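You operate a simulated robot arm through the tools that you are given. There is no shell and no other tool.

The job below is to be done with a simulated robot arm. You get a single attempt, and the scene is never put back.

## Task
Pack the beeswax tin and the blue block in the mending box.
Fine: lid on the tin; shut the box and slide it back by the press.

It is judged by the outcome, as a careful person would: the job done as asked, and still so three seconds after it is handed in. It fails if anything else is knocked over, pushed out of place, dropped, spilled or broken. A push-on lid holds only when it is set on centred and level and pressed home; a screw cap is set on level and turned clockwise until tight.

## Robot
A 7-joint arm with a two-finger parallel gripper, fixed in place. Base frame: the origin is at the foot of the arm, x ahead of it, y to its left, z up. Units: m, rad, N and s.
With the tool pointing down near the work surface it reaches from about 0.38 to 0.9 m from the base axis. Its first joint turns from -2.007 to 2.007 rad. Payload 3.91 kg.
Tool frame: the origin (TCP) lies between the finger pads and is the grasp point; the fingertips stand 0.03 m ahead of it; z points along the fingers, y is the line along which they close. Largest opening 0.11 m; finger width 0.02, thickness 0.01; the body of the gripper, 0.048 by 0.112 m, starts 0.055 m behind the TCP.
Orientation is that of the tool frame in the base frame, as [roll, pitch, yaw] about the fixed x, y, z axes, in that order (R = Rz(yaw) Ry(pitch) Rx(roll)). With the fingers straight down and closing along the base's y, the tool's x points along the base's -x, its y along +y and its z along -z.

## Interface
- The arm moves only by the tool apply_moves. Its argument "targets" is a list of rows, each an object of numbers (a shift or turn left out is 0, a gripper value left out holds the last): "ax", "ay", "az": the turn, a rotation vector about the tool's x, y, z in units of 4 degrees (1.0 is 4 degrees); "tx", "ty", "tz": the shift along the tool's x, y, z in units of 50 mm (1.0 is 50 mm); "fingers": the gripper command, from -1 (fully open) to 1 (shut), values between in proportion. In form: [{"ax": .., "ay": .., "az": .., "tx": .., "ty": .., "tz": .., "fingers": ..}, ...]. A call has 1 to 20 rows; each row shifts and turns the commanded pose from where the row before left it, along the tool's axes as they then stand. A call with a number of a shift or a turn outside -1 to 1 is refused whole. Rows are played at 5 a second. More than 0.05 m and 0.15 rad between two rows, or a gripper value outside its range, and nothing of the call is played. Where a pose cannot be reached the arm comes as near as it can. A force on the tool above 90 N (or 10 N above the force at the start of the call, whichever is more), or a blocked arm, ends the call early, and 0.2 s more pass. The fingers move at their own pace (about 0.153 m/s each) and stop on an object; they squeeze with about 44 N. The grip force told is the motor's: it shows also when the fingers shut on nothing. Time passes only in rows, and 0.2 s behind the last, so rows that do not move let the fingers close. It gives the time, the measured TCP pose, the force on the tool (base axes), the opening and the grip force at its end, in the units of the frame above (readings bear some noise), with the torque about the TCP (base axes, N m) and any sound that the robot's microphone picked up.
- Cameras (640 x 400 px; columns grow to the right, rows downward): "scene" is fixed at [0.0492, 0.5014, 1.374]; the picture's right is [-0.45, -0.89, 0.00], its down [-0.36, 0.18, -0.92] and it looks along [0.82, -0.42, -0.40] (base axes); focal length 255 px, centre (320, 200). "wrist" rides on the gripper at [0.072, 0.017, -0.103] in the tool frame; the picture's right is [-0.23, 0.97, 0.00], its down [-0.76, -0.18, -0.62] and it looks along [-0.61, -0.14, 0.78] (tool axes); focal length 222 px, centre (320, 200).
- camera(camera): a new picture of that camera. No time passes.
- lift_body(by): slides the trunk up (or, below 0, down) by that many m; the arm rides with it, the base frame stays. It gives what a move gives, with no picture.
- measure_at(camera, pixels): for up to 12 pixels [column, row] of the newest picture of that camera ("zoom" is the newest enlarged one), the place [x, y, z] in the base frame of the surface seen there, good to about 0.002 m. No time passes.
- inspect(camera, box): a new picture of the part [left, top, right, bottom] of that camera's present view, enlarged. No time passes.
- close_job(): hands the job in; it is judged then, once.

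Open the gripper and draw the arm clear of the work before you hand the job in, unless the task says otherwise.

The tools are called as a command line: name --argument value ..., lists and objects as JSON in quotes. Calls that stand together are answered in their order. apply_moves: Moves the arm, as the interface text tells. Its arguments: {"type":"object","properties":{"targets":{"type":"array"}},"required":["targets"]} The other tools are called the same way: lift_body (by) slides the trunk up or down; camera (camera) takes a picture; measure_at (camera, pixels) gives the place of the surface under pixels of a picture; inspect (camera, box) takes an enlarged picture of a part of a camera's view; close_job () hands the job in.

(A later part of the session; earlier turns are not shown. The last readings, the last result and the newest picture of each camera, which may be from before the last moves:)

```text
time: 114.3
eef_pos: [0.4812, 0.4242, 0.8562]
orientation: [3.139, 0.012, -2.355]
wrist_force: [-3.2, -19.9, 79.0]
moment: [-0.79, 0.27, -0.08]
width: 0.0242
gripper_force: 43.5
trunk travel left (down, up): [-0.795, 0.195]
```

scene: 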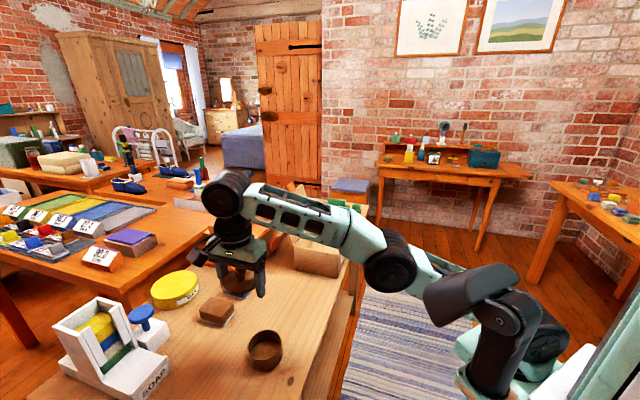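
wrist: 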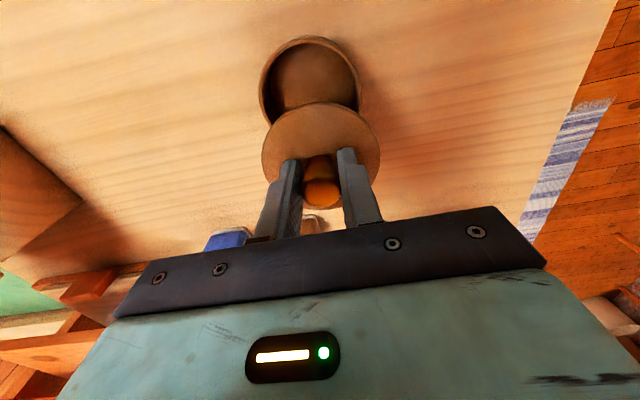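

79 N with no further travel. I relax and lift slowly by the knob about 1.2 cm to test whether the pot comes along.

apply_moves --targets '[{"tz": -0.1, "fingers": 1}, {"tz": -0.13}, {"tz": -0.06}, {"tz": -0.06}, {"tz": -0.06}, {"tz": -0.06}, {}]'

inspect --camera "scene" --box '[240, 305, 300, 375]'

```text
time: 115.9
eef_pos: [0.4811, 0.4239, 0.8723]
orientation: [3.14, -0.003, -2.355]
wrist_force: [0.3, 1.5, -0.6]
moment: [-0.03, -0.03, -0.01]
width: 0.0241
gripper_force: 44.1
trunk travel left (down, up): [-0.795, 0.195]
```

```text
5.71 times, centred on (270, 340) of scene
```

zoom: 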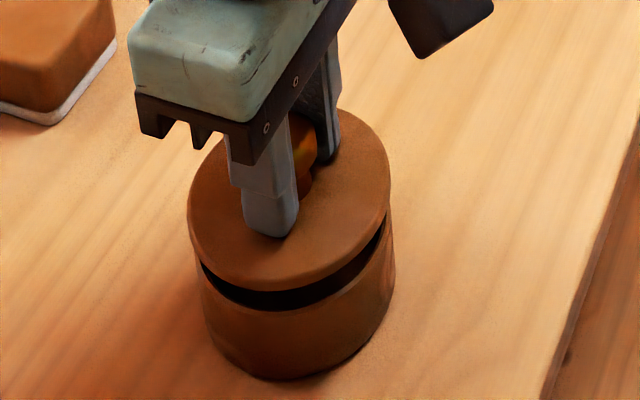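

The lid lifts off freely, so it is a drop-in lid that does not grip; I will put the pot into the box first and then seat the lid there. I set the lid aside on the table near its first place.

apply_moves --targets '[{"tz": -0.3, "fingers": 1}, {"tz": -0.4}, {"tx": 0.058, "ty": -0.5}, {"tx": 0.058, "ty": -0.722}, {"tx": 0.058, "ty": -0.9}, {"tx": 0.058, "ty": -0.766}, {}, {"tz": 0.5}, {"tz": 0.5}, {"tz": 0.3}, {"tz": 0.14}, {"tz": 0.06}, {"tz": 0.04}, {}]'

inspect --camera "scene" --box '[240, 250, 340, 370]'

```text
time: 118.9
eef_pos: [0.5741, 0.3145, 0.8279]
orientation: [3.14, -0.003, -2.356]
wrist_force: [-0.4, -0.3, -0.4]
moment: [-0.03, 0.03, -0.01]
width: 0.0242
gripper_force: 43.8
trunk travel left (down, up): [-0.795, 0.195]
```

```text
3.33 times, centred on (290, 310) of scene
```

zoom: 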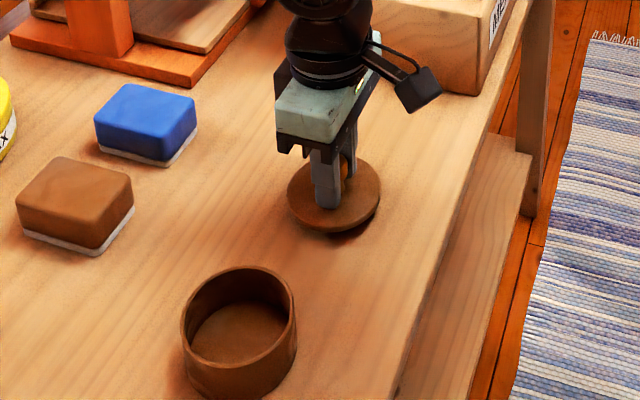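

The lid is a millimetre or two above the table. I lower to contact, then release and rise.

apply_moves --targets '[{"tz": 0.03, "fingers": 1}, {"tz": 0.03}, {}]'

apply_moves --targets '[{"fingers": -0.3}, {"fingers": -0.3}, {"fingers": -0.3}, {"tz": -0.6}, {"tz": -0.9}, {"tz": -0.6}, {}]'

camera --camera "wrist"

inspect --camera "scene" --box '[240, 250, 340, 370]'

```text
time: 119.7
eef_pos: [0.5734, 0.314, 0.8256]
orientation: [3.139, -0.001, -2.355]
wrist_force: [-0.1, -0.4, -0.1]
moment: [0.0, 0.04, -0.02]
width: 0.0243
gripper_force: 44.0
trunk travel left (down, up): [-0.795, 0.195]
```

```text
time: 121.3
eef_pos: [0.575, 0.3135, 0.9312]
orientation: [3.139, -0.001, -2.356]
wrist_force: [0.2, 1.1, 0.7]
moment: [0.02, 0.03, -0.06]
width: 0.0715
gripper_force: 0.1
trunk travel left (down, up): [-0.795, 0.195]
```

```text
taken
```

wrist: 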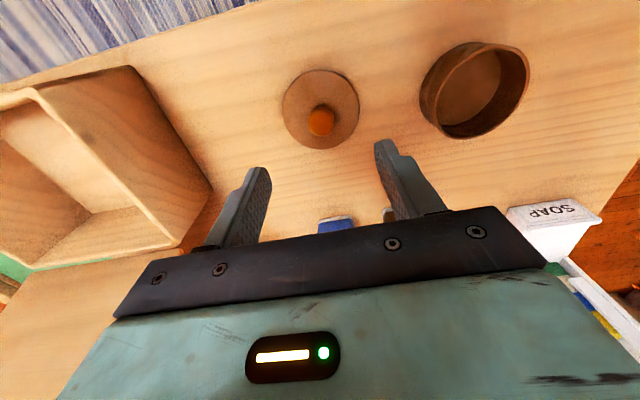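

```text
3.33 times, centred on (290, 310) of scene
```

zoom: 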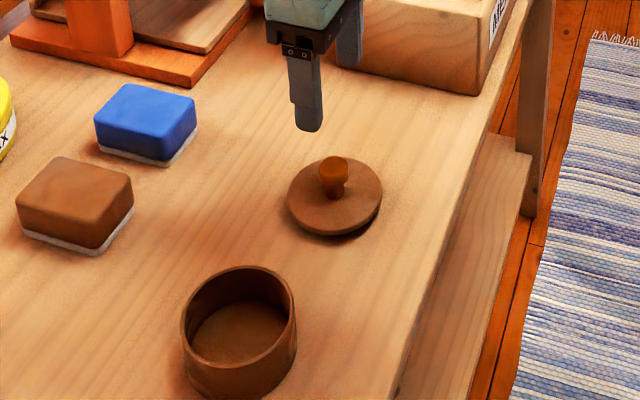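

The lid lies flat on the table at (333,195). Now I turn to yaw 135° and go over the pot to take it by its body.

apply_moves --targets '[{"tz": -0.5, "az": 0.9375, "fingers": -1}, {"az": 0.9375}, {"az": 0.9375}, {"az": 0.9375}, {"az": 0.9375}, {"az": 0.9375}, {"az": 0.9375}, {"az": 0.9375}, {"az": 0.9375}, {"az": 0.9375}, {"az": 0.9375}, {"az": 0.9375}, {}]'

apply_moves --targets '[{"az": 0.9375, "fingers": -1}, {"az": 0.9375}, {"az": 0.9375}, {"az": 0.9375}, {"az": 0.9375}, {"az": 0.9375}, {"az": 0.9375}, {"az": 0.9375}, {"az": 0.9375}, {"az": 0.9375}, {"az": 0.9375}, {"az": 0.9375}, {"tx": 0.7, "ty": 0.07}, {"tx": 0.7, "ty": 0.07}, {"tx": 0.7, "ty": 0.07}, {"tx": 0.8, "ty": 0.07}, {}]'

camera --camera "wrist"

```text
time: 124.1
eef_pos: [0.5747, 0.3135, 0.9549]
orientation: [3.142, -0.004, 3.14]
wrist_force: [0.5, -0.4, -0.4]
moment: [0.02, -0.01, 0.01]
width: 0.11
gripper_force: 0.1
trunk travel left (down, up): [-0.795, 0.195]
```

```text
time: 127.7
eef_pos: [0.4814, 0.4241, 0.9547]
orientation: [-3.139, -0.002, 2.357]
wrist_force: [1.1, -0.2, 0.1]
moment: [0.0, 0.01, -0.01]
width: 0.11
gripper_force: 0.1
trunk travel left (down, up): [-0.795, 0.195]
```

```text
taken
```

wrist: 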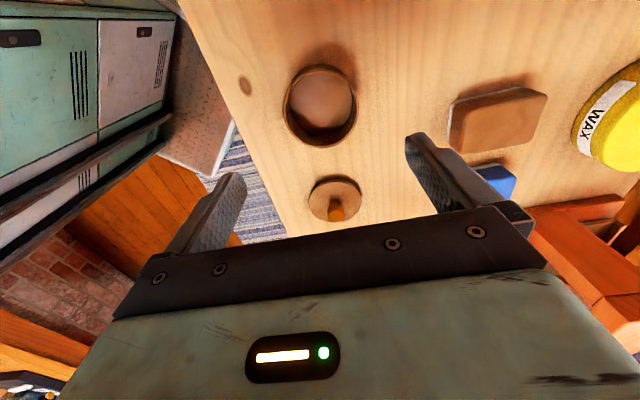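

The pot is centred between the open fingers. I descend around it to TCP z≈0.82 and close.

apply_moves --targets '[{"ty": 0.03, "tx": 0.02, "tz": 0.7, "fingers": -1}, {"tz": 0.7}, {"tz": 0.6}, {"tz": 0.4}, {"tz": 0.29}, {}, {"fingers": -0.5}, {"fingers": 1}, {"fingers": 1}, {"fingers": 1}]'

apply_moves --targets '[{"tz": -0.1, "fingers": 1}, {"tz": -0.2}, {"tz": -0.4}, {"tz": -0.6}, {"tz": -0.7}, {"tz": -0.7}, {"tz": -0.3}, {}]'

inspect --camera "scene" --box '[200, 220, 340, 380]'

camera --camera "wrist"

```text
time: 129.9
eef_pos: [0.4829, 0.4283, 0.8224]
orientation: [-3.138, -0.001, 2.357]
wrist_force: [-0.3, -0.5, -0.4]
moment: [0.06, 0.0, 0.03]
width: 0.0793
gripper_force: 44.7
trunk travel left (down, up): [-0.795, 0.195]
```

```text
time: 131.7
eef_pos: [0.4846, 0.4292, 0.9714]
orientation: [-3.141, -0.002, 2.356]
wrist_force: [0.0, 0.1, -3.8]
moment: [-0.04, 0.02, -0.01]
width: 0.0795
gripper_force: 44.2
trunk travel left (down, up): [-0.795, 0.195]
```

```text
2.50 times, centred on (270, 300) of scene
```

zoom: 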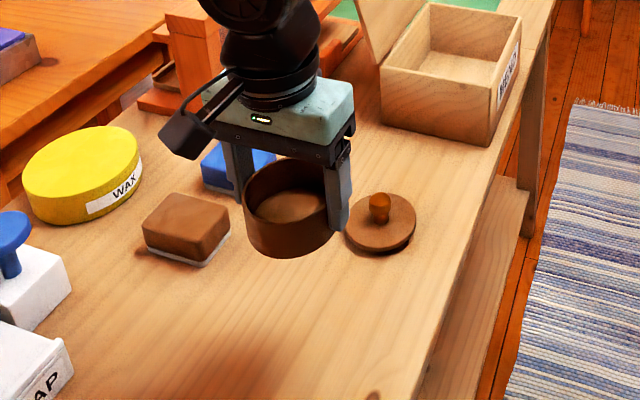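

```text
taken
```

wrist: 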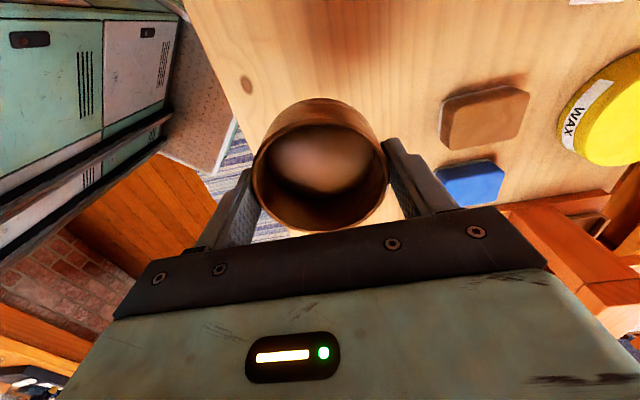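

The pot is held (3.8 N). I carry it above the box to n 0.6245, t 0.410, its bottom at z≈0.93, well over the rim.

apply_moves --targets '[{"tx": -0.4, "ty": -0.1, "fingers": 1}, {"tx": -0.7, "ty": -0.1}, {"tx": -0.8, "ty": -0.1}, {"tx": -0.8, "ty": -0.108}, {"tx": -0.8}, {"tx": -0.8}, {"tx": -0.8}, {"tx": -0.8}, {"tx": -0.8}, {"tx": -0.5}, {"tx": -0.22}, {}, {}]'

camera --camera "wrist"

inspect --camera "scene" --box '[265, 165, 395, 295]'

```text
time: 134.5
eef_pos: [0.7313, 0.1515, 0.9705]
orientation: [-3.14, -0.001, 2.355]
wrist_force: [0.9, 0.4, -3.8]
moment: [-0.02, 0.02, -0.02]
width: 0.0796
gripper_force: 43.9
trunk travel left (down, up): [-0.795, 0.195]
```

```text
taken
```

wrist: 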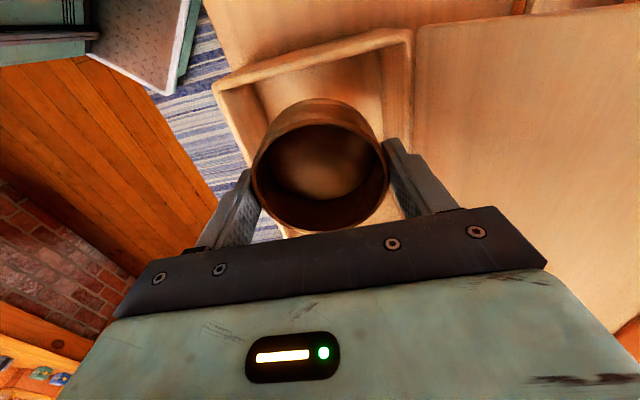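

```text
3.08 times, centred on (330, 230) of scene
```

zoom: 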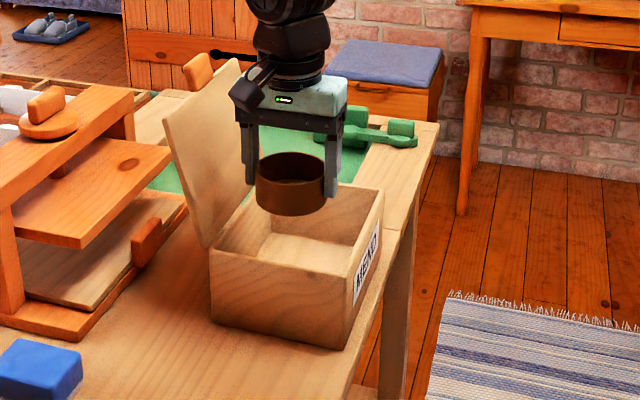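

The pot hangs over the box near its near end. I measure the rim walls around it in the wrist view.

inspect --camera "wrist" --box '[200, 10, 430, 160]'

measure_at --camera "zoom" --pixels '[[330, 105], [250, 130], [450, 75], [330, 118], [80, 240], [100, 300], [95, 270], [560, 150], [545, 200], [570, 100], [330, 160], [160, 180]]'

```text
2.67 times, centred on (315, 85) of wrist
```

zoom: 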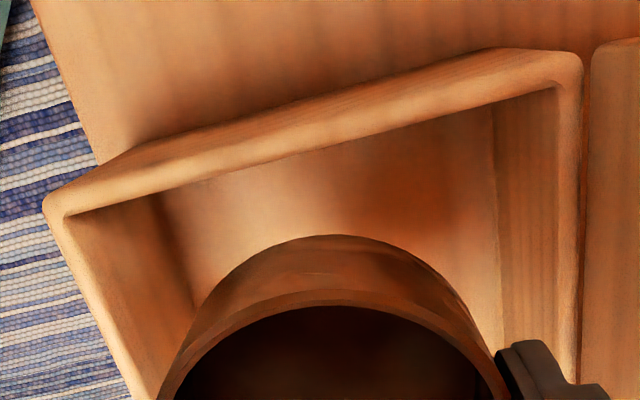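

```text
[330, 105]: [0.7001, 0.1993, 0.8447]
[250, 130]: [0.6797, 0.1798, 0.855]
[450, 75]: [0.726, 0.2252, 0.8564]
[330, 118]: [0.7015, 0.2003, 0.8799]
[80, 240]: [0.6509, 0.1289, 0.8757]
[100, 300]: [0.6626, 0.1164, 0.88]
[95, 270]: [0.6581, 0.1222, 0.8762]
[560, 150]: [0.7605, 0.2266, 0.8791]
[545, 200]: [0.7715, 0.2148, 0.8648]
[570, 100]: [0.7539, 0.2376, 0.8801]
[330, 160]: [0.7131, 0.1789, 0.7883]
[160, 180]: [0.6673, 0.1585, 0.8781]
```

Interior is n 0.5515–0.6975 from t≈0.3615, as assumed, so the pot clears all walls. I lower it into the box, slowly near the floor.

apply_moves --targets '[{"tz": 0.5, "fingers": 1}, {"tz": 0.6}, {"tz": 0.6}, {"tz": 0.5}, {"tz": 0.3}, {"tz": 0.1}, {}]'

apply_moves --targets '[{"tz": 0.04, "fingers": 1}, {"tz": 0.04}, {"tz": 0.04}, {}]'

inspect --camera "scene" --box '[265, 165, 395, 295]'

```text
time: 136.1
eef_pos: [0.73, 0.1529, 0.8426]
orientation: [3.141, -0.003, 2.357]
wrist_force: [0.2, -0.1, -4.3]
moment: [0.03, 0.0, 0.01]
width: 0.0795
gripper_force: 43.7
trunk travel left (down, up): [-0.795, 0.195]
```

```text
time: 137.1
eef_pos: [0.731, 0.1525, 0.8363]
orientation: [-3.14, -0.001, 2.355]
wrist_force: [-0.5, -0.9, -3.8]
moment: [0.01, -0.02, 0.02]
width: 0.0796
gripper_force: 44.1
trunk travel left (down, up): [-0.795, 0.195]
```

```text
3.08 times, centred on (330, 230) of scene
```

zoom: 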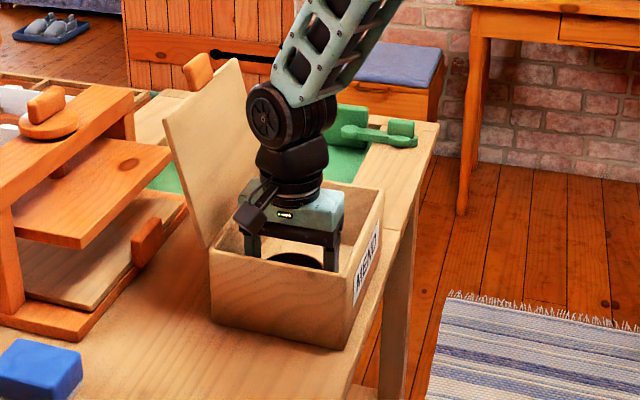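

The pot is inside and still hanging (−3.8 N) about 5 mm above the floor. I go on down in 1.5 mm steps until it stands.

apply_moves --targets '[{"tz": 0.03, "fingers": 1}, {"tz": 0.03}, {"tz": 0.03}, {}]'

apply_moves --targets '[{"tz": 0.03, "fingers": 1}, {}]'

```text
time: 138.1
eef_pos: [0.73, 0.1522, 0.8319]
orientation: [-3.14, -0.002, 2.356]
wrist_force: [-3.4, -0.6, 9.0]
moment: [-0.02, 0.16, 0.01]
width: 0.0795
gripper_force: 43.9
trunk travel left (down, up): [-0.795, 0.195]
```

```text
time: 138.7
eef_pos: [0.7298, 0.1524, 0.8322]
orientation: [3.139, 0.0, 2.356]
wrist_force: [-4.2, -1.8, 31.0]
moment: [-0.3, 1.02, 0.01]
width: 0.0796
gripper_force: 44.1
trunk travel left (down, up): [-0.795, 0.195]
```

It stands on the box floor. I relax, open by about 8 mm each side, and rise straight out.

apply_moves --targets '[{"tz": -0.05, "fingers": 1}, {"fingers": -0.7}, {"fingers": -0.75}, {"fingers": -0.75}, {"tz": -0.5}, {"tz": -0.7}, {"tz": -0.9}, {"tz": -0.9}, {}]'

camera --camera "wrist"

inspect --camera "scene" --box '[265, 165, 395, 295]'

```text
time: 140.7
eef_pos: [0.7304, 0.1508, 0.982]
orientation: [-3.139, -0.002, 2.356]
wrist_force: [0.0, 0.8, -0.9]
moment: [0.02, 0.01, 0.01]
width: 0.0963
gripper_force: 0.0
trunk travel left (down, up): [-0.795, 0.195]
```

```text
taken
```

wrist: 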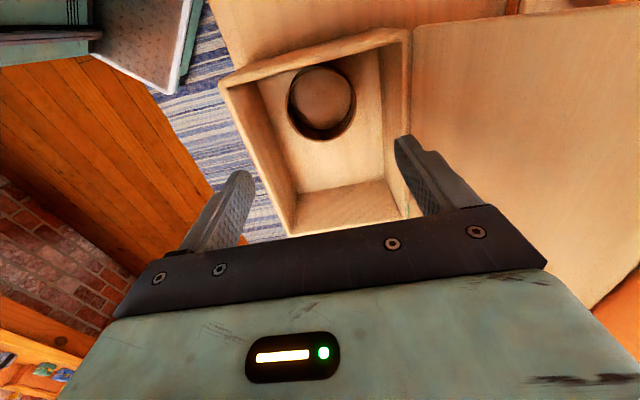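

```text
3.08 times, centred on (330, 230) of scene
```

zoom: 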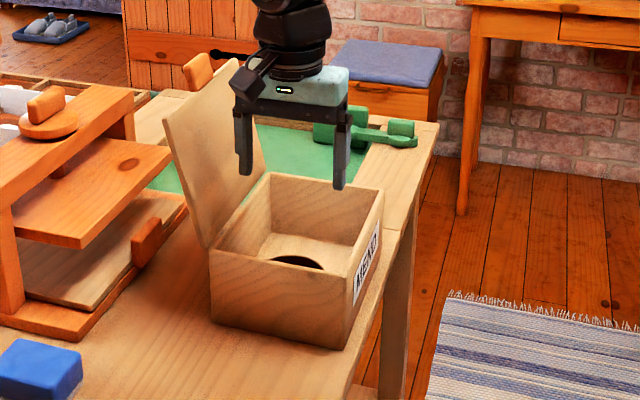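

The pot stands in the box at (322,102). I zoom and measure its rim there for later.

inspect --camera "wrist" --box '[270, 50, 370, 150]'

measure_at --camera "zoom" --pixels '[[191, 190], [450, 180], [320, 57], [325, 345], [225, 105], [420, 290], [410, 95], [230, 295], [320, 195], [199, 220], [446, 230], [280, 65]]'

```text
4.00 times, centred on (320, 100) of wrist
```

zoom: 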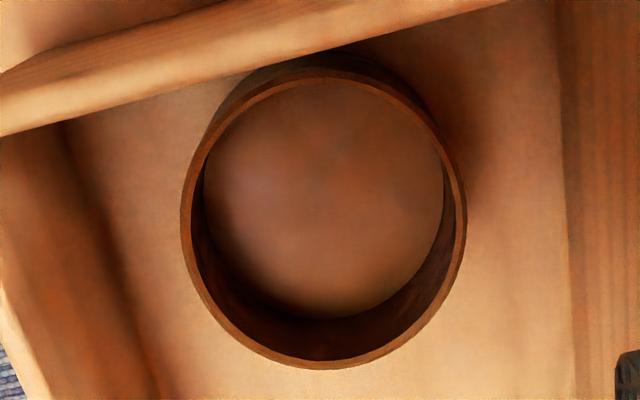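

```text
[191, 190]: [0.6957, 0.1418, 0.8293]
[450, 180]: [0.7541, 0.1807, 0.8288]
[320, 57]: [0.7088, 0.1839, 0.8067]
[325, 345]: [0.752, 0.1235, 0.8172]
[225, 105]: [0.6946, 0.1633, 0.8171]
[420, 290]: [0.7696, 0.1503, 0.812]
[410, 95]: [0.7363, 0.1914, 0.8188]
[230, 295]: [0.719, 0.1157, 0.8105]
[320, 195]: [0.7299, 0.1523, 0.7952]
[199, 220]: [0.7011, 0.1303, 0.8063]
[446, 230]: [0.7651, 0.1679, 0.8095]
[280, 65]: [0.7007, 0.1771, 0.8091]
```

I re-measure on the rim ring itself.

measure_at --camera "zoom" --pixels '[[187, 215], [460, 210], [325, 76], [320, 362], [215, 130], [430, 310], [432, 130], [225, 320], [260, 92], [390, 345], [390, 95], [265, 350]]'

```text
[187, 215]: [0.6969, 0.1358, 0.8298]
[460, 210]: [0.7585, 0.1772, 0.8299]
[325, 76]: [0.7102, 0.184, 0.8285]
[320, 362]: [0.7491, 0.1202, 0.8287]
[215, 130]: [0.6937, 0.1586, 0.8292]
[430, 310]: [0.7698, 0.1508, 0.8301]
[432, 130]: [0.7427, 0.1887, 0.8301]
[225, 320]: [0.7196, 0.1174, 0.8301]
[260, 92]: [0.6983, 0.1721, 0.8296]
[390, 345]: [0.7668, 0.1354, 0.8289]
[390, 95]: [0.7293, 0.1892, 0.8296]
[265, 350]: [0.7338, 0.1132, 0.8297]
```

Pot centre in the box: (0.7308,0.1536), rim level at z 0.8295. Now I go back over the lid on the table and measure it.

apply_moves --targets '[{"tx": 0.75, "ty": 0.018, "fingers": -0.3}, {"tx": 0.75, "ty": 0.018}, {"tx": 0.75, "ty": 0.018}, {"tx": 0.75, "ty": 0.018}, {"tx": 0.75, "ty": 0.018}, {"tx": 0.75, "ty": 0.02}, {"tz": 0.8}, {}]'

camera --camera "wrist"

inspect --camera "wrist" --box '[260, 50, 380, 170]'

```text
time: 142.5
eef_pos: [0.5748, 0.3159, 0.9423]
orientation: [-3.141, -0.003, 2.357]
wrist_force: [0.2, 0.8, 0.2]
moment: [-0.05, 0.02, 0.01]
width: 0.0715
gripper_force: 0.0
trunk travel left (down, up): [-0.795, 0.195]
```

```text
taken
```

wrist: 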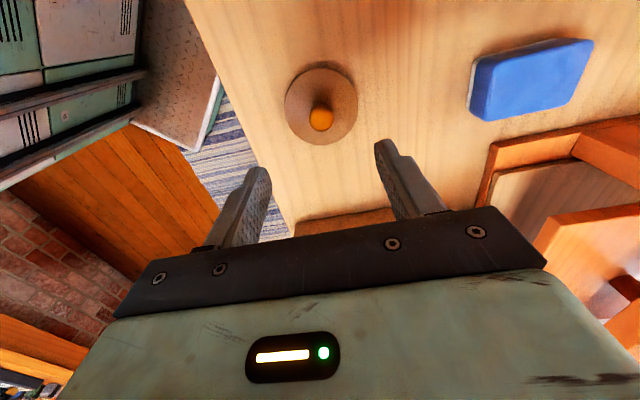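

```text
3.33 times, centred on (320, 110) of wrist
```

zoom: 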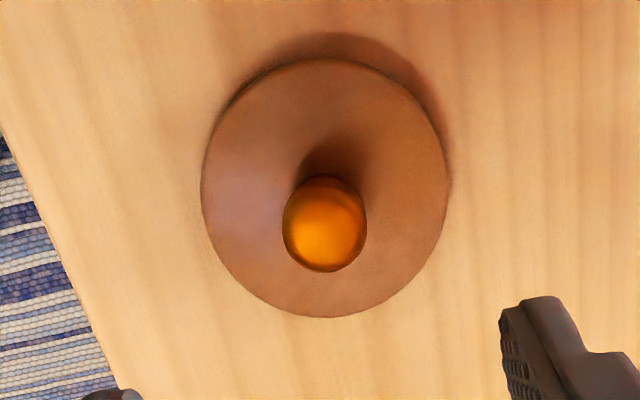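

measure_at --camera "zoom" --pixels '[[207, 190], [443, 185], [320, 63], [325, 312], [235, 105], [410, 275], [415, 105], [240, 280], [325, 225], [290, 225], [360, 225], [325, 265]]'

```text
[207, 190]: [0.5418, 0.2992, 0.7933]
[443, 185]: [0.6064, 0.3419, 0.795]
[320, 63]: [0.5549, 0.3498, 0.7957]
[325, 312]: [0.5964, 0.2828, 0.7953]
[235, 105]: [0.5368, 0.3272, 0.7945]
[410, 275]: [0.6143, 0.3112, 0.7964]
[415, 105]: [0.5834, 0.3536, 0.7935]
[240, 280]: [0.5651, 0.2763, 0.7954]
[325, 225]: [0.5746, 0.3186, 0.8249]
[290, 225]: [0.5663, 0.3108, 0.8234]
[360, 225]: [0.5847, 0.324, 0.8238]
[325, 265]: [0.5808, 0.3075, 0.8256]
```

Lid centre (0.575,0.3175), level at 0.795, under the TCP. I descend to z≈0.8265, grip the knob, and lift slowly.

apply_moves --targets '[{"tx": 0.02, "ty": 0.02, "tz": 0.7, "fingers": -0.3}, {"tz": 0.7}, {"tz": 0.6}, {"tz": 0.22}, {"tz": 0.096}, {}, {"fingers": 0.3}, {"fingers": 1}, {"fingers": 1}, {"fingers": 1}, {"fingers": 1}]'

apply_moves --targets '[{"tz": -0.05, "fingers": 1}, {"tz": -0.1}, {"tz": -0.2}, {"tz": -0.3}, {"tz": -0.5}, {"tz": -0.6}, {"tz": -0.6}, {"tz": -0.5}, {"tz": -0.2}, {}]'

camera --camera "wrist"

```text
time: 144.9
eef_pos: [0.5749, 0.3155, 0.8273]
orientation: [-3.141, -0.001, 2.357]
wrist_force: [-0.7, 0.5, 0.2]
moment: [-0.01, -0.01, 0.01]
width: 0.0241
gripper_force: 44.0
trunk travel left (down, up): [-0.795, 0.195]
```

```text
time: 147.1
eef_pos: [0.574, 0.3152, 0.9778]
orientation: [-3.14, -0.002, 2.355]
wrist_force: [1.3, 0.3, -1.2]
moment: [0.03, 0.03, -0.02]
width: 0.0244
gripper_force: 44.0
trunk travel left (down, up): [-0.795, 0.195]
```

```text
taken
```

wrist: 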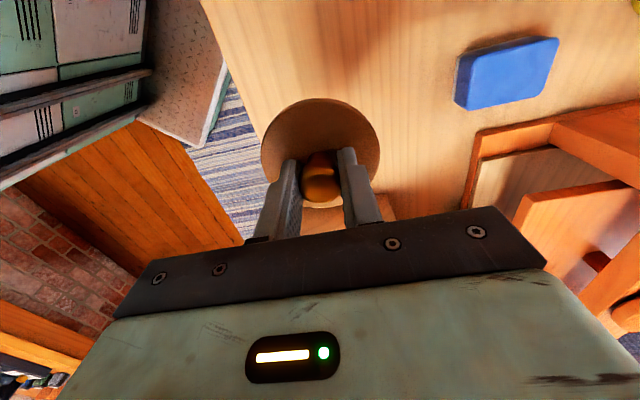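

The lid is held. I carry it over the box to above the pot at (0.731,0.1535).

apply_moves --targets '[{"tx": -0.4, "ty": -0.02, "fingers": 1}, {"tx": -0.7, "ty": -0.02}, {"tx": -0.8, "ty": -0.02}, {"tx": -0.8, "ty": -0.018}, {"tx": -0.8}, {"tx": -0.7}, {"tx": -0.3}, {}, {}]'

apply_moves --targets '[{"tz": 0.4, "fingers": 1}, {"tz": 0.5}, {"tz": 0.3}, {"tz": 0.2}, {}, {}]'

camera --camera "wrist"

inspect --camera "wrist" --box '[250, 50, 390, 200]'

inspect --camera "scene" --box '[300, 205, 380, 285]'

```text
time: 149.1
eef_pos: [0.7316, 0.1531, 0.9797]
orientation: [-3.14, -0.002, 2.355]
wrist_force: [0.1, 0.1, -1.1]
moment: [-0.01, 0.02, 0.0]
width: 0.0243
gripper_force: 44.1
trunk travel left (down, up): [-0.795, 0.195]
```

```text
time: 150.5
eef_pos: [0.7304, 0.1523, 0.908]
orientation: [3.141, -0.003, 2.357]
wrist_force: [-0.8, 0.1, -0.2]
moment: [-0.01, 0.02, -0.03]
width: 0.0243
gripper_force: 43.9
trunk travel left (down, up): [-0.795, 0.195]
```

```text
taken
```

wrist: 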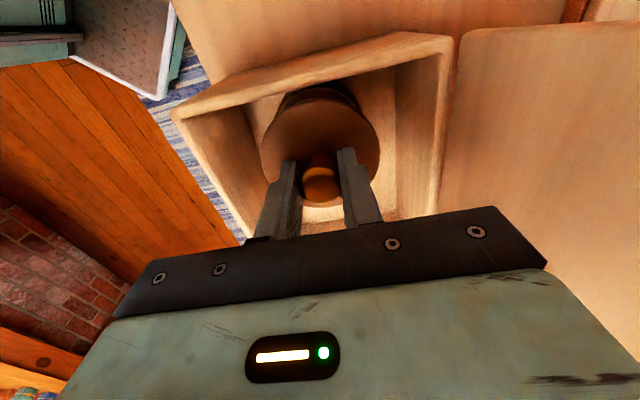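

```text
2.67 times, centred on (320, 125) of wrist
```

zoom: 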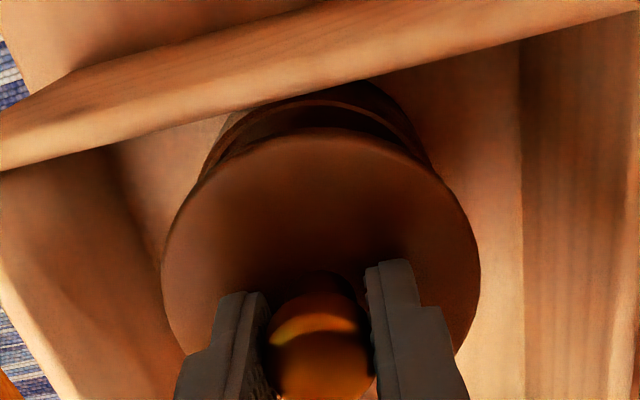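

```text
5.00 times, centred on (340, 245) of scene
```

zoom: 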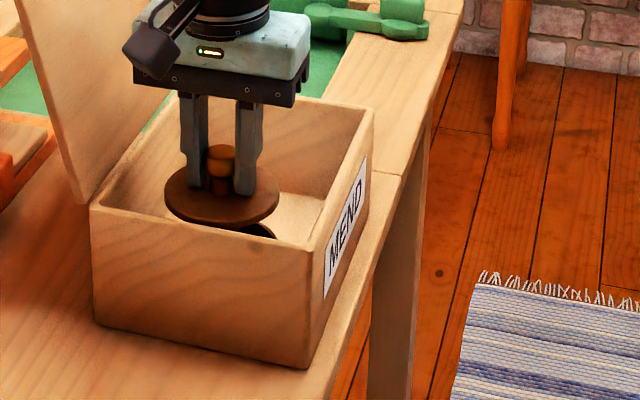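

By the measures lid and pot agree within about 1 mm. I lower to just above the rim and check the crescent.

apply_moves --targets '[{"tz": 0.2, "fingers": 1}, {"tz": 0.2}, {"tz": 0.12}, {}, {}]'

inspect --camera "wrist" --box '[250, 50, 390, 200]'

inspect --camera "scene" --box '[300, 205, 380, 285]'

```text
time: 151.7
eef_pos: [0.7317, 0.154, 0.882]
orientation: [-3.139, -0.004, 2.355]
wrist_force: [-0.2, -0.7, -0.3]
moment: [0.01, 0.01, -0.02]
width: 0.0242
gripper_force: 44.3
trunk travel left (down, up): [-0.795, 0.195]
```

```text
2.67 times, centred on (320, 125) of wrist
```

zoom: 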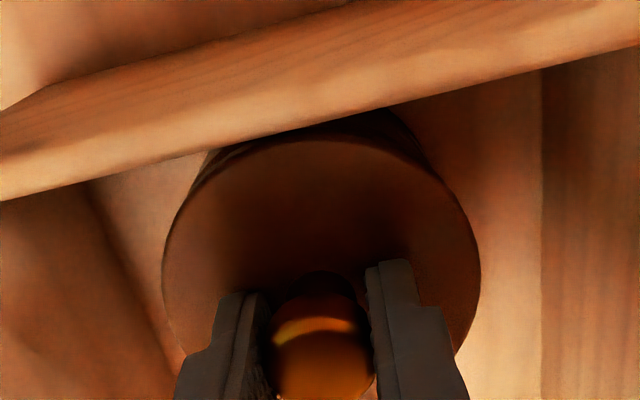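

```text
5.00 times, centred on (340, 245) of scene
```

zoom: 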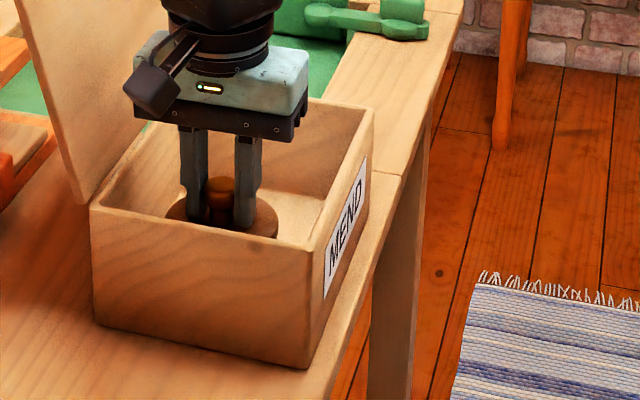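

Looks concentric. I lower on in small steps; seating is expected near TCP z≈0.865, and a force around 0.876 would mean the plug missed.

apply_moves --targets '[{"tz": 0.04, "fingers": 1}, {"tz": 0.04}, {"tz": 0.04}, {"tz": 0.04}, {}]'

apply_moves --targets '[{"tz": 0.04, "fingers": 1}, {"tz": 0.04}, {"tz": 0.04}, {}]'

```text
time: 152.9
eef_pos: [0.7331, 0.1534, 0.875]
orientation: [-3.138, -0.002, 2.356]
wrist_force: [0.2, 0.9, -1.0]
moment: [-0.03, -0.02, 0.02]
width: 0.0242
gripper_force: 44.1
trunk travel left (down, up): [-0.795, 0.195]
```

```text
time: 153.9
eef_pos: [0.7304, 0.1532, 0.8689]
orientation: [-3.138, -0.001, 2.354]
wrist_force: [-0.4, 0.1, -0.4]
moment: [-0.02, 0.04, 0.03]
width: 0.0243
gripper_force: 44.2
trunk travel left (down, up): [-0.795, 0.195]
```

No force yet at z 0.869, so the plug is inside the pot. I continue to full seating and press.

apply_moves --targets '[{"tz": 0.03, "fingers": 1}, {"tz": 0.03}, {"tz": 0.03}, {}]'

apply_moves --targets '[{"tz": 0.03, "fingers": 1}, {"tz": 0.03}, {}]'

```text
time: 154.9
eef_pos: [0.7313, 0.1538, 0.8646]
orientation: [3.14, 0.0, 2.357]
wrist_force: [-3.4, -0.4, 20.0]
moment: [0.06, 0.2, 0.01]
width: 0.0242
gripper_force: 43.7
trunk travel left (down, up): [-0.795, 0.195]
```

```text
time: 155.7
eef_pos: [0.731, 0.1528, 0.8641]
orientation: [3.137, 0.002, 2.356]
wrist_force: [-3.7, -2.7, 45.7]
moment: [-0.19, 0.08, 0.03]
width: 0.0243
gripper_force: 44.0
trunk travel left (down, up): [-0.795, 0.195]
```

Seated at z 0.864 with 46 N. One more push to about 75 N, then I relax, release and rise.

apply_moves --targets '[{"tz": 0.03, "fingers": 1}, {"tz": 0.03}, {}]'

apply_moves --targets '[{"tz": -0.09, "fingers": 1}, {"tz": -0.09}, {"fingers": 0.2}, {"fingers": 0.0}, {"fingers": 0.0}, {"tz": -0.4}, {"tz": -0.7}, {"tz": -0.8}, {}]'

camera --camera "wrist"

inspect --camera "wrist" --box '[250, 40, 390, 180]'

```text
time: 156.5
eef_pos: [0.7309, 0.1535, 0.8645]
orientation: [3.135, 0.002, 2.355]
wrist_force: [-10.0, -10.8, 69.8]
moment: [-0.5, 0.52, 0.0]
width: 0.024
gripper_force: 43.8
trunk travel left (down, up): [-0.795, 0.195]
```

```text
time: 158.5
eef_pos: [0.7317, 0.1545, 0.9626]
orientation: [-3.141, -0.001, 2.357]
wrist_force: [0.1, 0.3, 0.0]
moment: [-0.02, 0.0, 0.0]
width: 0.0549
gripper_force: 0.0
trunk travel left (down, up): [-0.795, 0.195]
```

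```text
taken
```

wrist: 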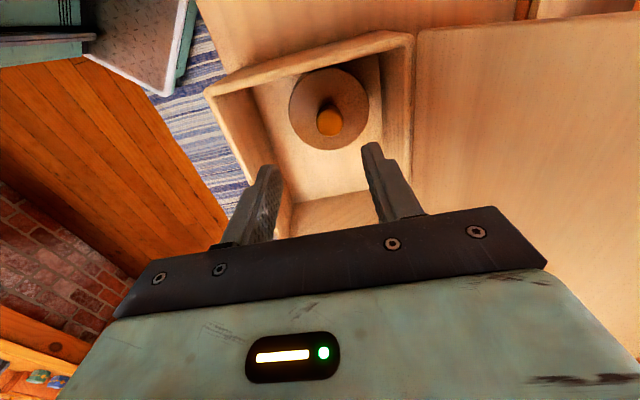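

```text
2.86 times, centred on (320, 110) of wrist
```

zoom: 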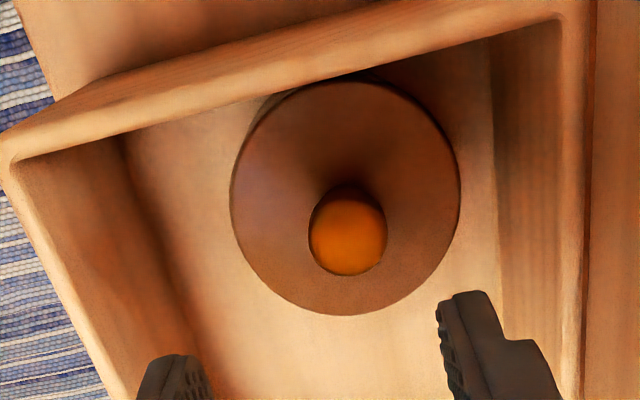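

The lid sits on the tin in the box; I check its height all round for level.

measure_at --camera "zoom" --pixels '[[240, 200], [452, 190], [345, 88], [345, 308], [265, 125], [430, 270], [425, 120], [265, 275], [348, 245], [300, 150], [400, 150], [300, 270]]'

```text
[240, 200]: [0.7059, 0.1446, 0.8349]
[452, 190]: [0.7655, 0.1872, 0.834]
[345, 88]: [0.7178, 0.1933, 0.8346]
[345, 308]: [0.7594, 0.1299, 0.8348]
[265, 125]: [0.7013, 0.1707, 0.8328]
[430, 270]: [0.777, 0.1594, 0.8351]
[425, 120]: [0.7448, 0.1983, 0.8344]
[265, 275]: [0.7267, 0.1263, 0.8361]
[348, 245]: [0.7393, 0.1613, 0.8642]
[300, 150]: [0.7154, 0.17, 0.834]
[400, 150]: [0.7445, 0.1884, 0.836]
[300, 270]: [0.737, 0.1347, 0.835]
```

Level at ≈0.8345, i.e. seated; but its centre reads (0.737,0.164), about 1 cm further along n than before. I check whether the whole box shifted.

measure_at --camera "zoom" --pixels '[[40, 215], [60, 260], [570, 100], [573, 200], [300, 85], [480, 30], [300, 350], [200, 250], [520, 200], [110, 130], [330, 380], [400, 340]]'

inspect --camera "scene" --box '[265, 165, 395, 295]'

```text
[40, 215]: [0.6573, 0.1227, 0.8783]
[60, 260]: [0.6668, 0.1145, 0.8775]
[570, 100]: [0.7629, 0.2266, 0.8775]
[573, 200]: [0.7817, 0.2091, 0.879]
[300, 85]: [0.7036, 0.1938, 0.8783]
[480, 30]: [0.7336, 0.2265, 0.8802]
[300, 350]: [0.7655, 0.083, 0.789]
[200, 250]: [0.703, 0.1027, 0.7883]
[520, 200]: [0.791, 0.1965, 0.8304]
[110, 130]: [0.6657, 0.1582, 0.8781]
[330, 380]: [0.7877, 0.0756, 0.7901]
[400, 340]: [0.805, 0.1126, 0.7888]
```

```text
3.08 times, centred on (330, 230) of scene
```

zoom: 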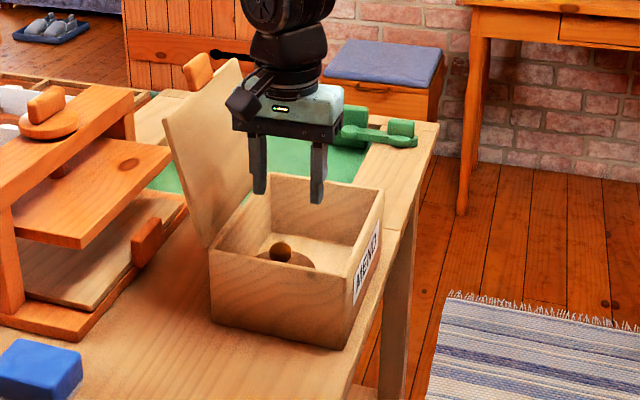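

The box has not moved; only the closed tin slid about 1 cm inside, harmlessly, still level and closed. Next the block: I draw off to open table and turn to yaw 225°.

apply_moves --targets '[{"tz": -0.4, "fingers": 0}, {"tx": 0.8}, {"tx": 0.8}, {"tx": 0.8}, {"tx": 0.8}, {"tx": 0.8}, {}]'

apply_moves --targets '[{"az": -0.9375, "fingers": 0}, {"az": -0.9375}, {"az": -0.9375}, {"az": -0.9375}, {"az": -0.9375}, {"az": -0.9375}, {"az": -0.9375}, {"az": -0.9375}, {"az": -0.9375}, {"az": -0.9375}, {"az": -0.9375}, {"az": -0.9375}, {}]'

apply_moves --targets '[{"az": -0.9375, "fingers": -0.3}, {"az": -0.9375}, {"az": -0.9375}, {"az": -0.9375}, {"az": -0.9375}, {"az": -0.9375}, {"az": -0.9375}, {"az": -0.9375}, {"az": -0.9375}, {"az": -0.9375}, {"az": -0.9375}, {"az": -0.9375}, {"ay": -1}, {"ay": -1}, {"ay": -1}, {"ay": -1}, {"ay": -1}, {}]'

camera --camera "wrist"

```text
time: 160.1
eef_pos: [0.5894, 0.2942, 0.9828]
orientation: [-3.14, -0.003, 2.355]
wrist_force: [0.8, 0.0, -0.1]
moment: [-0.01, -0.01, 0.03]
width: 0.0551
gripper_force: 0.0
trunk travel left (down, up): [-0.795, 0.195]
```

```text
time: 162.9
eef_pos: [0.5898, 0.2949, 0.9824]
orientation: [3.141, -0.001, -3.139]
wrist_force: [0.2, -1.2, 0.4]
moment: [-0.03, 0.01, -0.03]
width: 0.055
gripper_force: 0.0
trunk travel left (down, up): [-0.795, 0.195]
```

```text
time: 166.7
eef_pos: [0.5905, 0.2954, 0.9823]
orientation: [3.14, 0.35, -2.357]
wrist_force: [0.4, 0.4, -0.3]
moment: [-0.03, 0.01, 0.04]
width: 0.0713
gripper_force: 0.0
trunk travel left (down, up): [-0.795, 0.195]
```

```text
taken
```

wrist: 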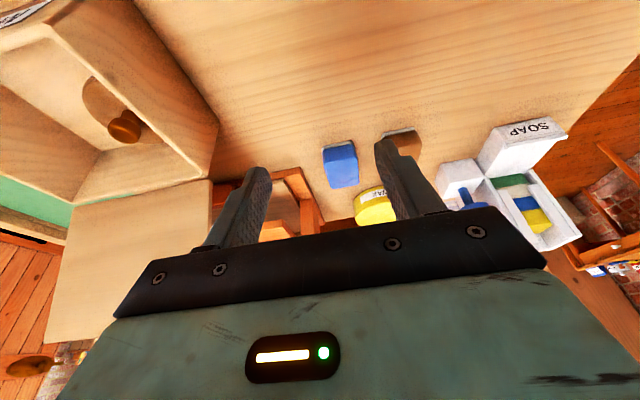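

Blue block in view at (341,165). I lower the trunk 0.1 m and move over the block with the 20° forward tilt.

lift_body --by -0.1

apply_moves --targets '[{"tx": -0.735, "tz": 0.2676, "ty": 0.045, "fingers": -0.3}, {"tx": -0.735, "tz": 0.2676, "ty": 0.045}, {"tx": -0.735, "tz": 0.2676, "ty": 0.045}, {"tx": -0.735, "tz": 0.2676, "ty": 0.045}, {}]'

camera --camera "wrist"

inspect --camera "scene" --box '[190, 220, 310, 340]'

```text
time: 168.1
eef_pos: [0.5895, 0.2959, 0.8819]
orientation: [3.14, 0.348, -2.356]
wrist_force: [0.7, -0.4, -0.5]
moment: [0.0, 0.02, 0.01]
width: 0.0716
gripper_force: 0.0
trunk travel left (down, up): [-0.695, 0.295]
```

```text
time: 169.2
eef_pos: [0.6959, 0.4143, 0.8831]
orientation: [-3.141, 0.349, -2.357]
wrist_force: [-0.5, 0.0, 0.5]
moment: [0.0, 0.0, 0.02]
width: 0.0714
gripper_force: 0.1
trunk travel left (down, up): [-0.695, 0.295]
```

```text
taken
```

wrist: 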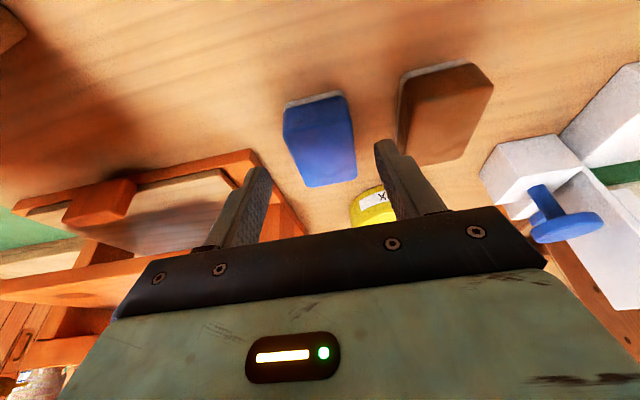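

```text
3.33 times, centred on (250, 280) of scene
```

zoom: 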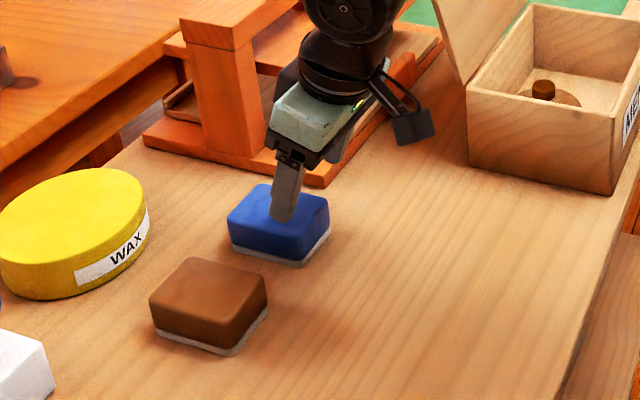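

The block is centred between the fingers and in reach. I go the last 3.7 cm forward, then down around it to z≈0.818.

apply_moves --targets '[{"tx": -0.348, "tz": 0.127, "fingers": -0.3}, {"tx": -0.348, "tz": 0.126}, {}, {"tx": 0.18, "tz": 0.49}, {"tx": 0.15, "tz": 0.41}, {"tx": 0.115, "tz": 0.322}, {}]'

inspect --camera "scene" --box '[190, 220, 310, 340]'

camera --camera "wrist"

```text
time: 170.8
eef_pos: [0.7218, 0.438, 0.8184]
orientation: [3.141, 0.349, -2.357]
wrist_force: [-0.3, -0.4, 0.2]
moment: [0.02, -0.02, 0.02]
width: 0.0715
gripper_force: 0.0
trunk travel left (down, up): [-0.695, 0.295]
```

```text
3.33 times, centred on (250, 280) of scene
```

zoom: 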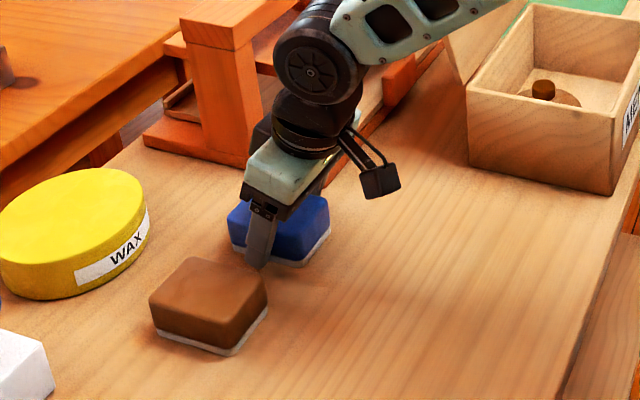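

```text
taken
```

wrist: 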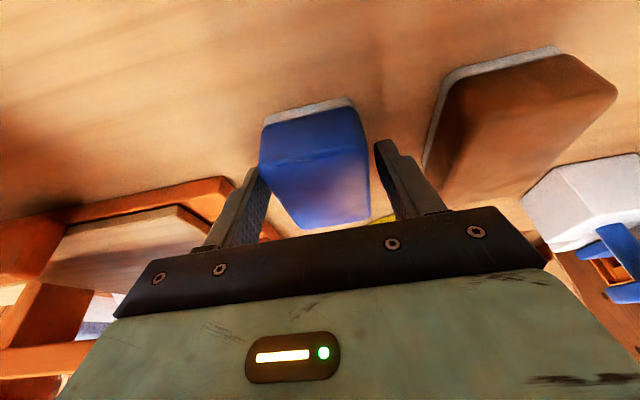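

Both fingers straddle the block. I close on it and lift slowly.

apply_moves --targets '[{"ty": -0.04, "fingers": -0.1}, {"fingers": 0.1}, {"fingers": 1}, {"fingers": 1}, {"fingers": 1}, {}]'

apply_moves --targets '[{"tx": -0.034, "tz": -0.094, "fingers": 1}, {"tx": -0.07, "tz": -0.19}, {"tx": -0.1, "tz": -0.28}, {"tx": -0.17, "tz": -0.47}, {"tx": -0.17, "tz": -0.47}, {}]'

inspect --camera "scene" --box '[190, 200, 310, 340]'

camera --camera "wrist"

```text
time: 172.2
eef_pos: [0.7233, 0.4357, 0.8182]
orientation: [3.14, 0.347, -2.356]
wrist_force: [-0.4, 0.1, 0.4]
moment: [0.05, -0.03, 0.03]
width: 0.0554
gripper_force: 44.2
trunk travel left (down, up): [-0.695, 0.295]
```

```text
time: 173.7
eef_pos: [0.721, 0.4356, 0.8957]
orientation: [3.141, 0.347, -2.357]
wrist_force: [-0.4, -0.1, -0.5]
moment: [-0.04, 0.05, -0.01]
width: 0.0554
gripper_force: 44.0
trunk travel left (down, up): [-0.695, 0.295]
```

```text
2.86 times, centred on (250, 270) of scene
```

zoom: 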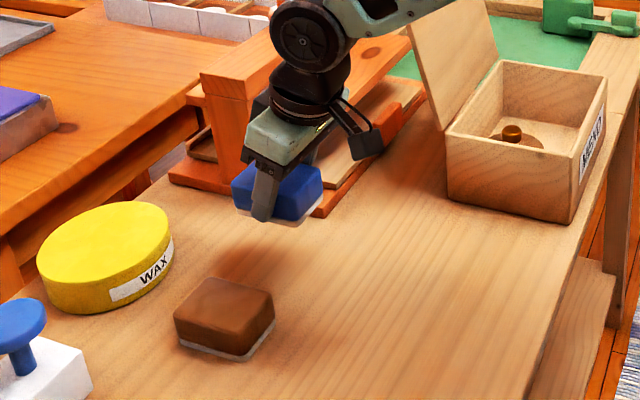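

```text
taken
```

wrist: 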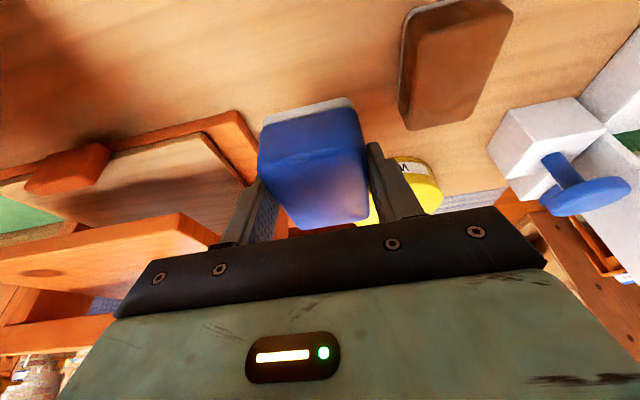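

Block held (55 mm wide). I raise it, draw straight back away from the press, then go along the table to over the box's free half (t≈0.4965).

apply_moves --targets '[{"tx": -0.24, "tz": -0.658, "fingers": 1}, {"tx": -0.24, "tz": -0.658}, {"tx": 0.5, "tz": -0.18}, {"tx": 0.755, "tz": -0.275}, {"tx": 0.755, "tz": -0.275}, {"tx": 0.755, "tz": -0.275}, {"tx": 0.755, "tz": -0.275}, {"tx": 0.255, "tz": -0.094}, {}]'

apply_moves --targets '[{"ty": -0.5, "fingers": 1}, {"ty": -0.8}, {"ty": -0.8}, {"ty": -0.8}, {"ty": -0.8}, {"ty": -0.8}, {"ty": -0.8}, {"ty": -0.4}, {"ty": -0.194}, {}]'

camera --camera "wrist"

inspect --camera "scene" --box '[265, 165, 395, 295]'

```text
time: 175.7
eef_pos: [0.5808, 0.2949, 0.9665]
orientation: [3.14, 0.348, -2.356]
wrist_force: [-0.6, -0.4, -1.0]
moment: [-0.05, 0.0, -0.01]
width: 0.0556
gripper_force: 44.1
trunk travel left (down, up): [-0.695, 0.295]
```

```text
time: 177.8
eef_pos: [0.7887, 0.0869, 0.9668]
orientation: [3.14, 0.347, -2.357]
wrist_force: [-0.3, 0.2, -0.9]
moment: [0.02, 0.05, 0.0]
width: 0.0558
gripper_force: 43.3
trunk travel left (down, up): [-0.695, 0.295]
```

```text
taken
```

wrist: 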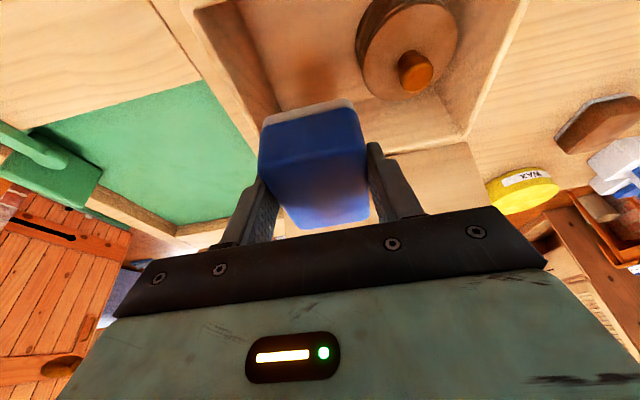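

```text
3.08 times, centred on (330, 230) of scene
```

zoom: 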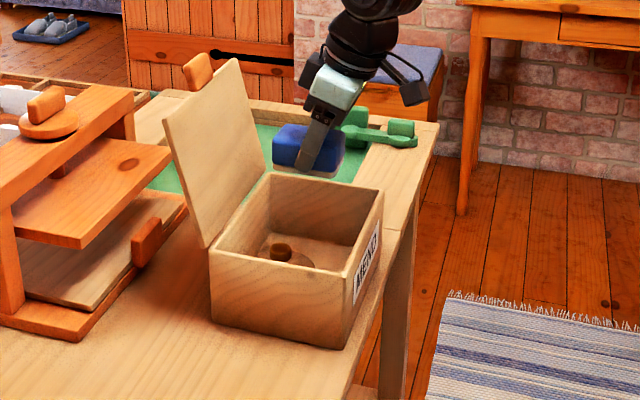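

TCP is at n 0.619, t 0.496. I measure the block's faces and the far wall in this view before lowering.

measure_at --camera "wrist" --pixels '[[262, 140], [362, 140], [310, 130], [310, 108], [280, 200], [365, 190], [225, 50], [245, 100], [250, 40], [480, 100], [400, 30], [310, 215]]'

```text
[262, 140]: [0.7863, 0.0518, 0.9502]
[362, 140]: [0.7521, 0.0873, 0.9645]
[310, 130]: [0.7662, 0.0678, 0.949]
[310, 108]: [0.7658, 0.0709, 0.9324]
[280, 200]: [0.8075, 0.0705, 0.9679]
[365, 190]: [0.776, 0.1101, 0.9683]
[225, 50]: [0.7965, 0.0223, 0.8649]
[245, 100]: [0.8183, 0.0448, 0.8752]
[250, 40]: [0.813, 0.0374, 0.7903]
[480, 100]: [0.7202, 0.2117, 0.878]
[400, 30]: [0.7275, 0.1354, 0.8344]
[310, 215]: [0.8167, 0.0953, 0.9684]
```

Block spans n 0.589–0.665, t 0.468–0.524, so it clears every wall and the tin. I lower it into the box.

apply_moves --targets '[{"tx": 0.178, "tz": 0.489, "fingers": 1}, {"tx": 0.178, "tz": 0.489}, {"tx": 0.178, "tz": 0.489}, {"tx": 0.178, "tz": 0.489}, {"tx": 0.12, "tz": 0.33}, {}]'

inspect --camera "scene" --box '[265, 165, 395, 295]'

camera --camera "wrist"

```text
time: 179.2
eef_pos: [0.7884, 0.0866, 0.8451]
orientation: [3.14, 0.349, -2.355]
wrist_force: [-0.1, 0.3, -0.7]
moment: [-0.03, -0.01, 0.0]
width: 0.0552
gripper_force: 43.7
trunk travel left (down, up): [-0.695, 0.295]
```

```text
3.08 times, centred on (330, 230) of scene
```

zoom: 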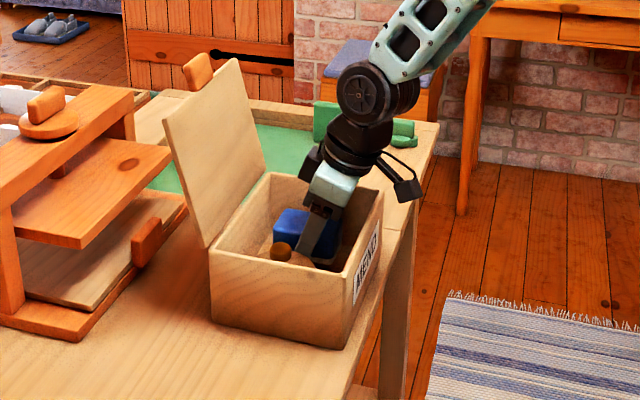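

```text
taken
```

wrist: 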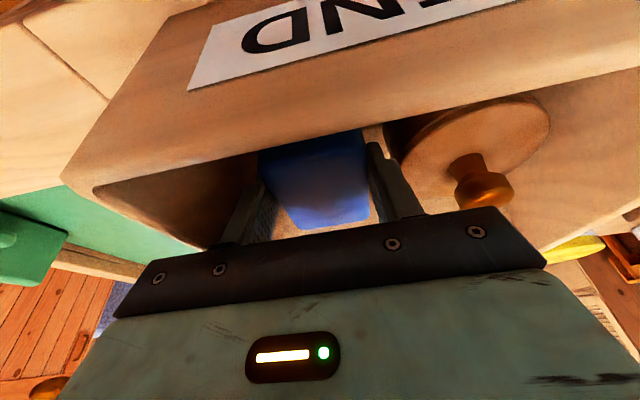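

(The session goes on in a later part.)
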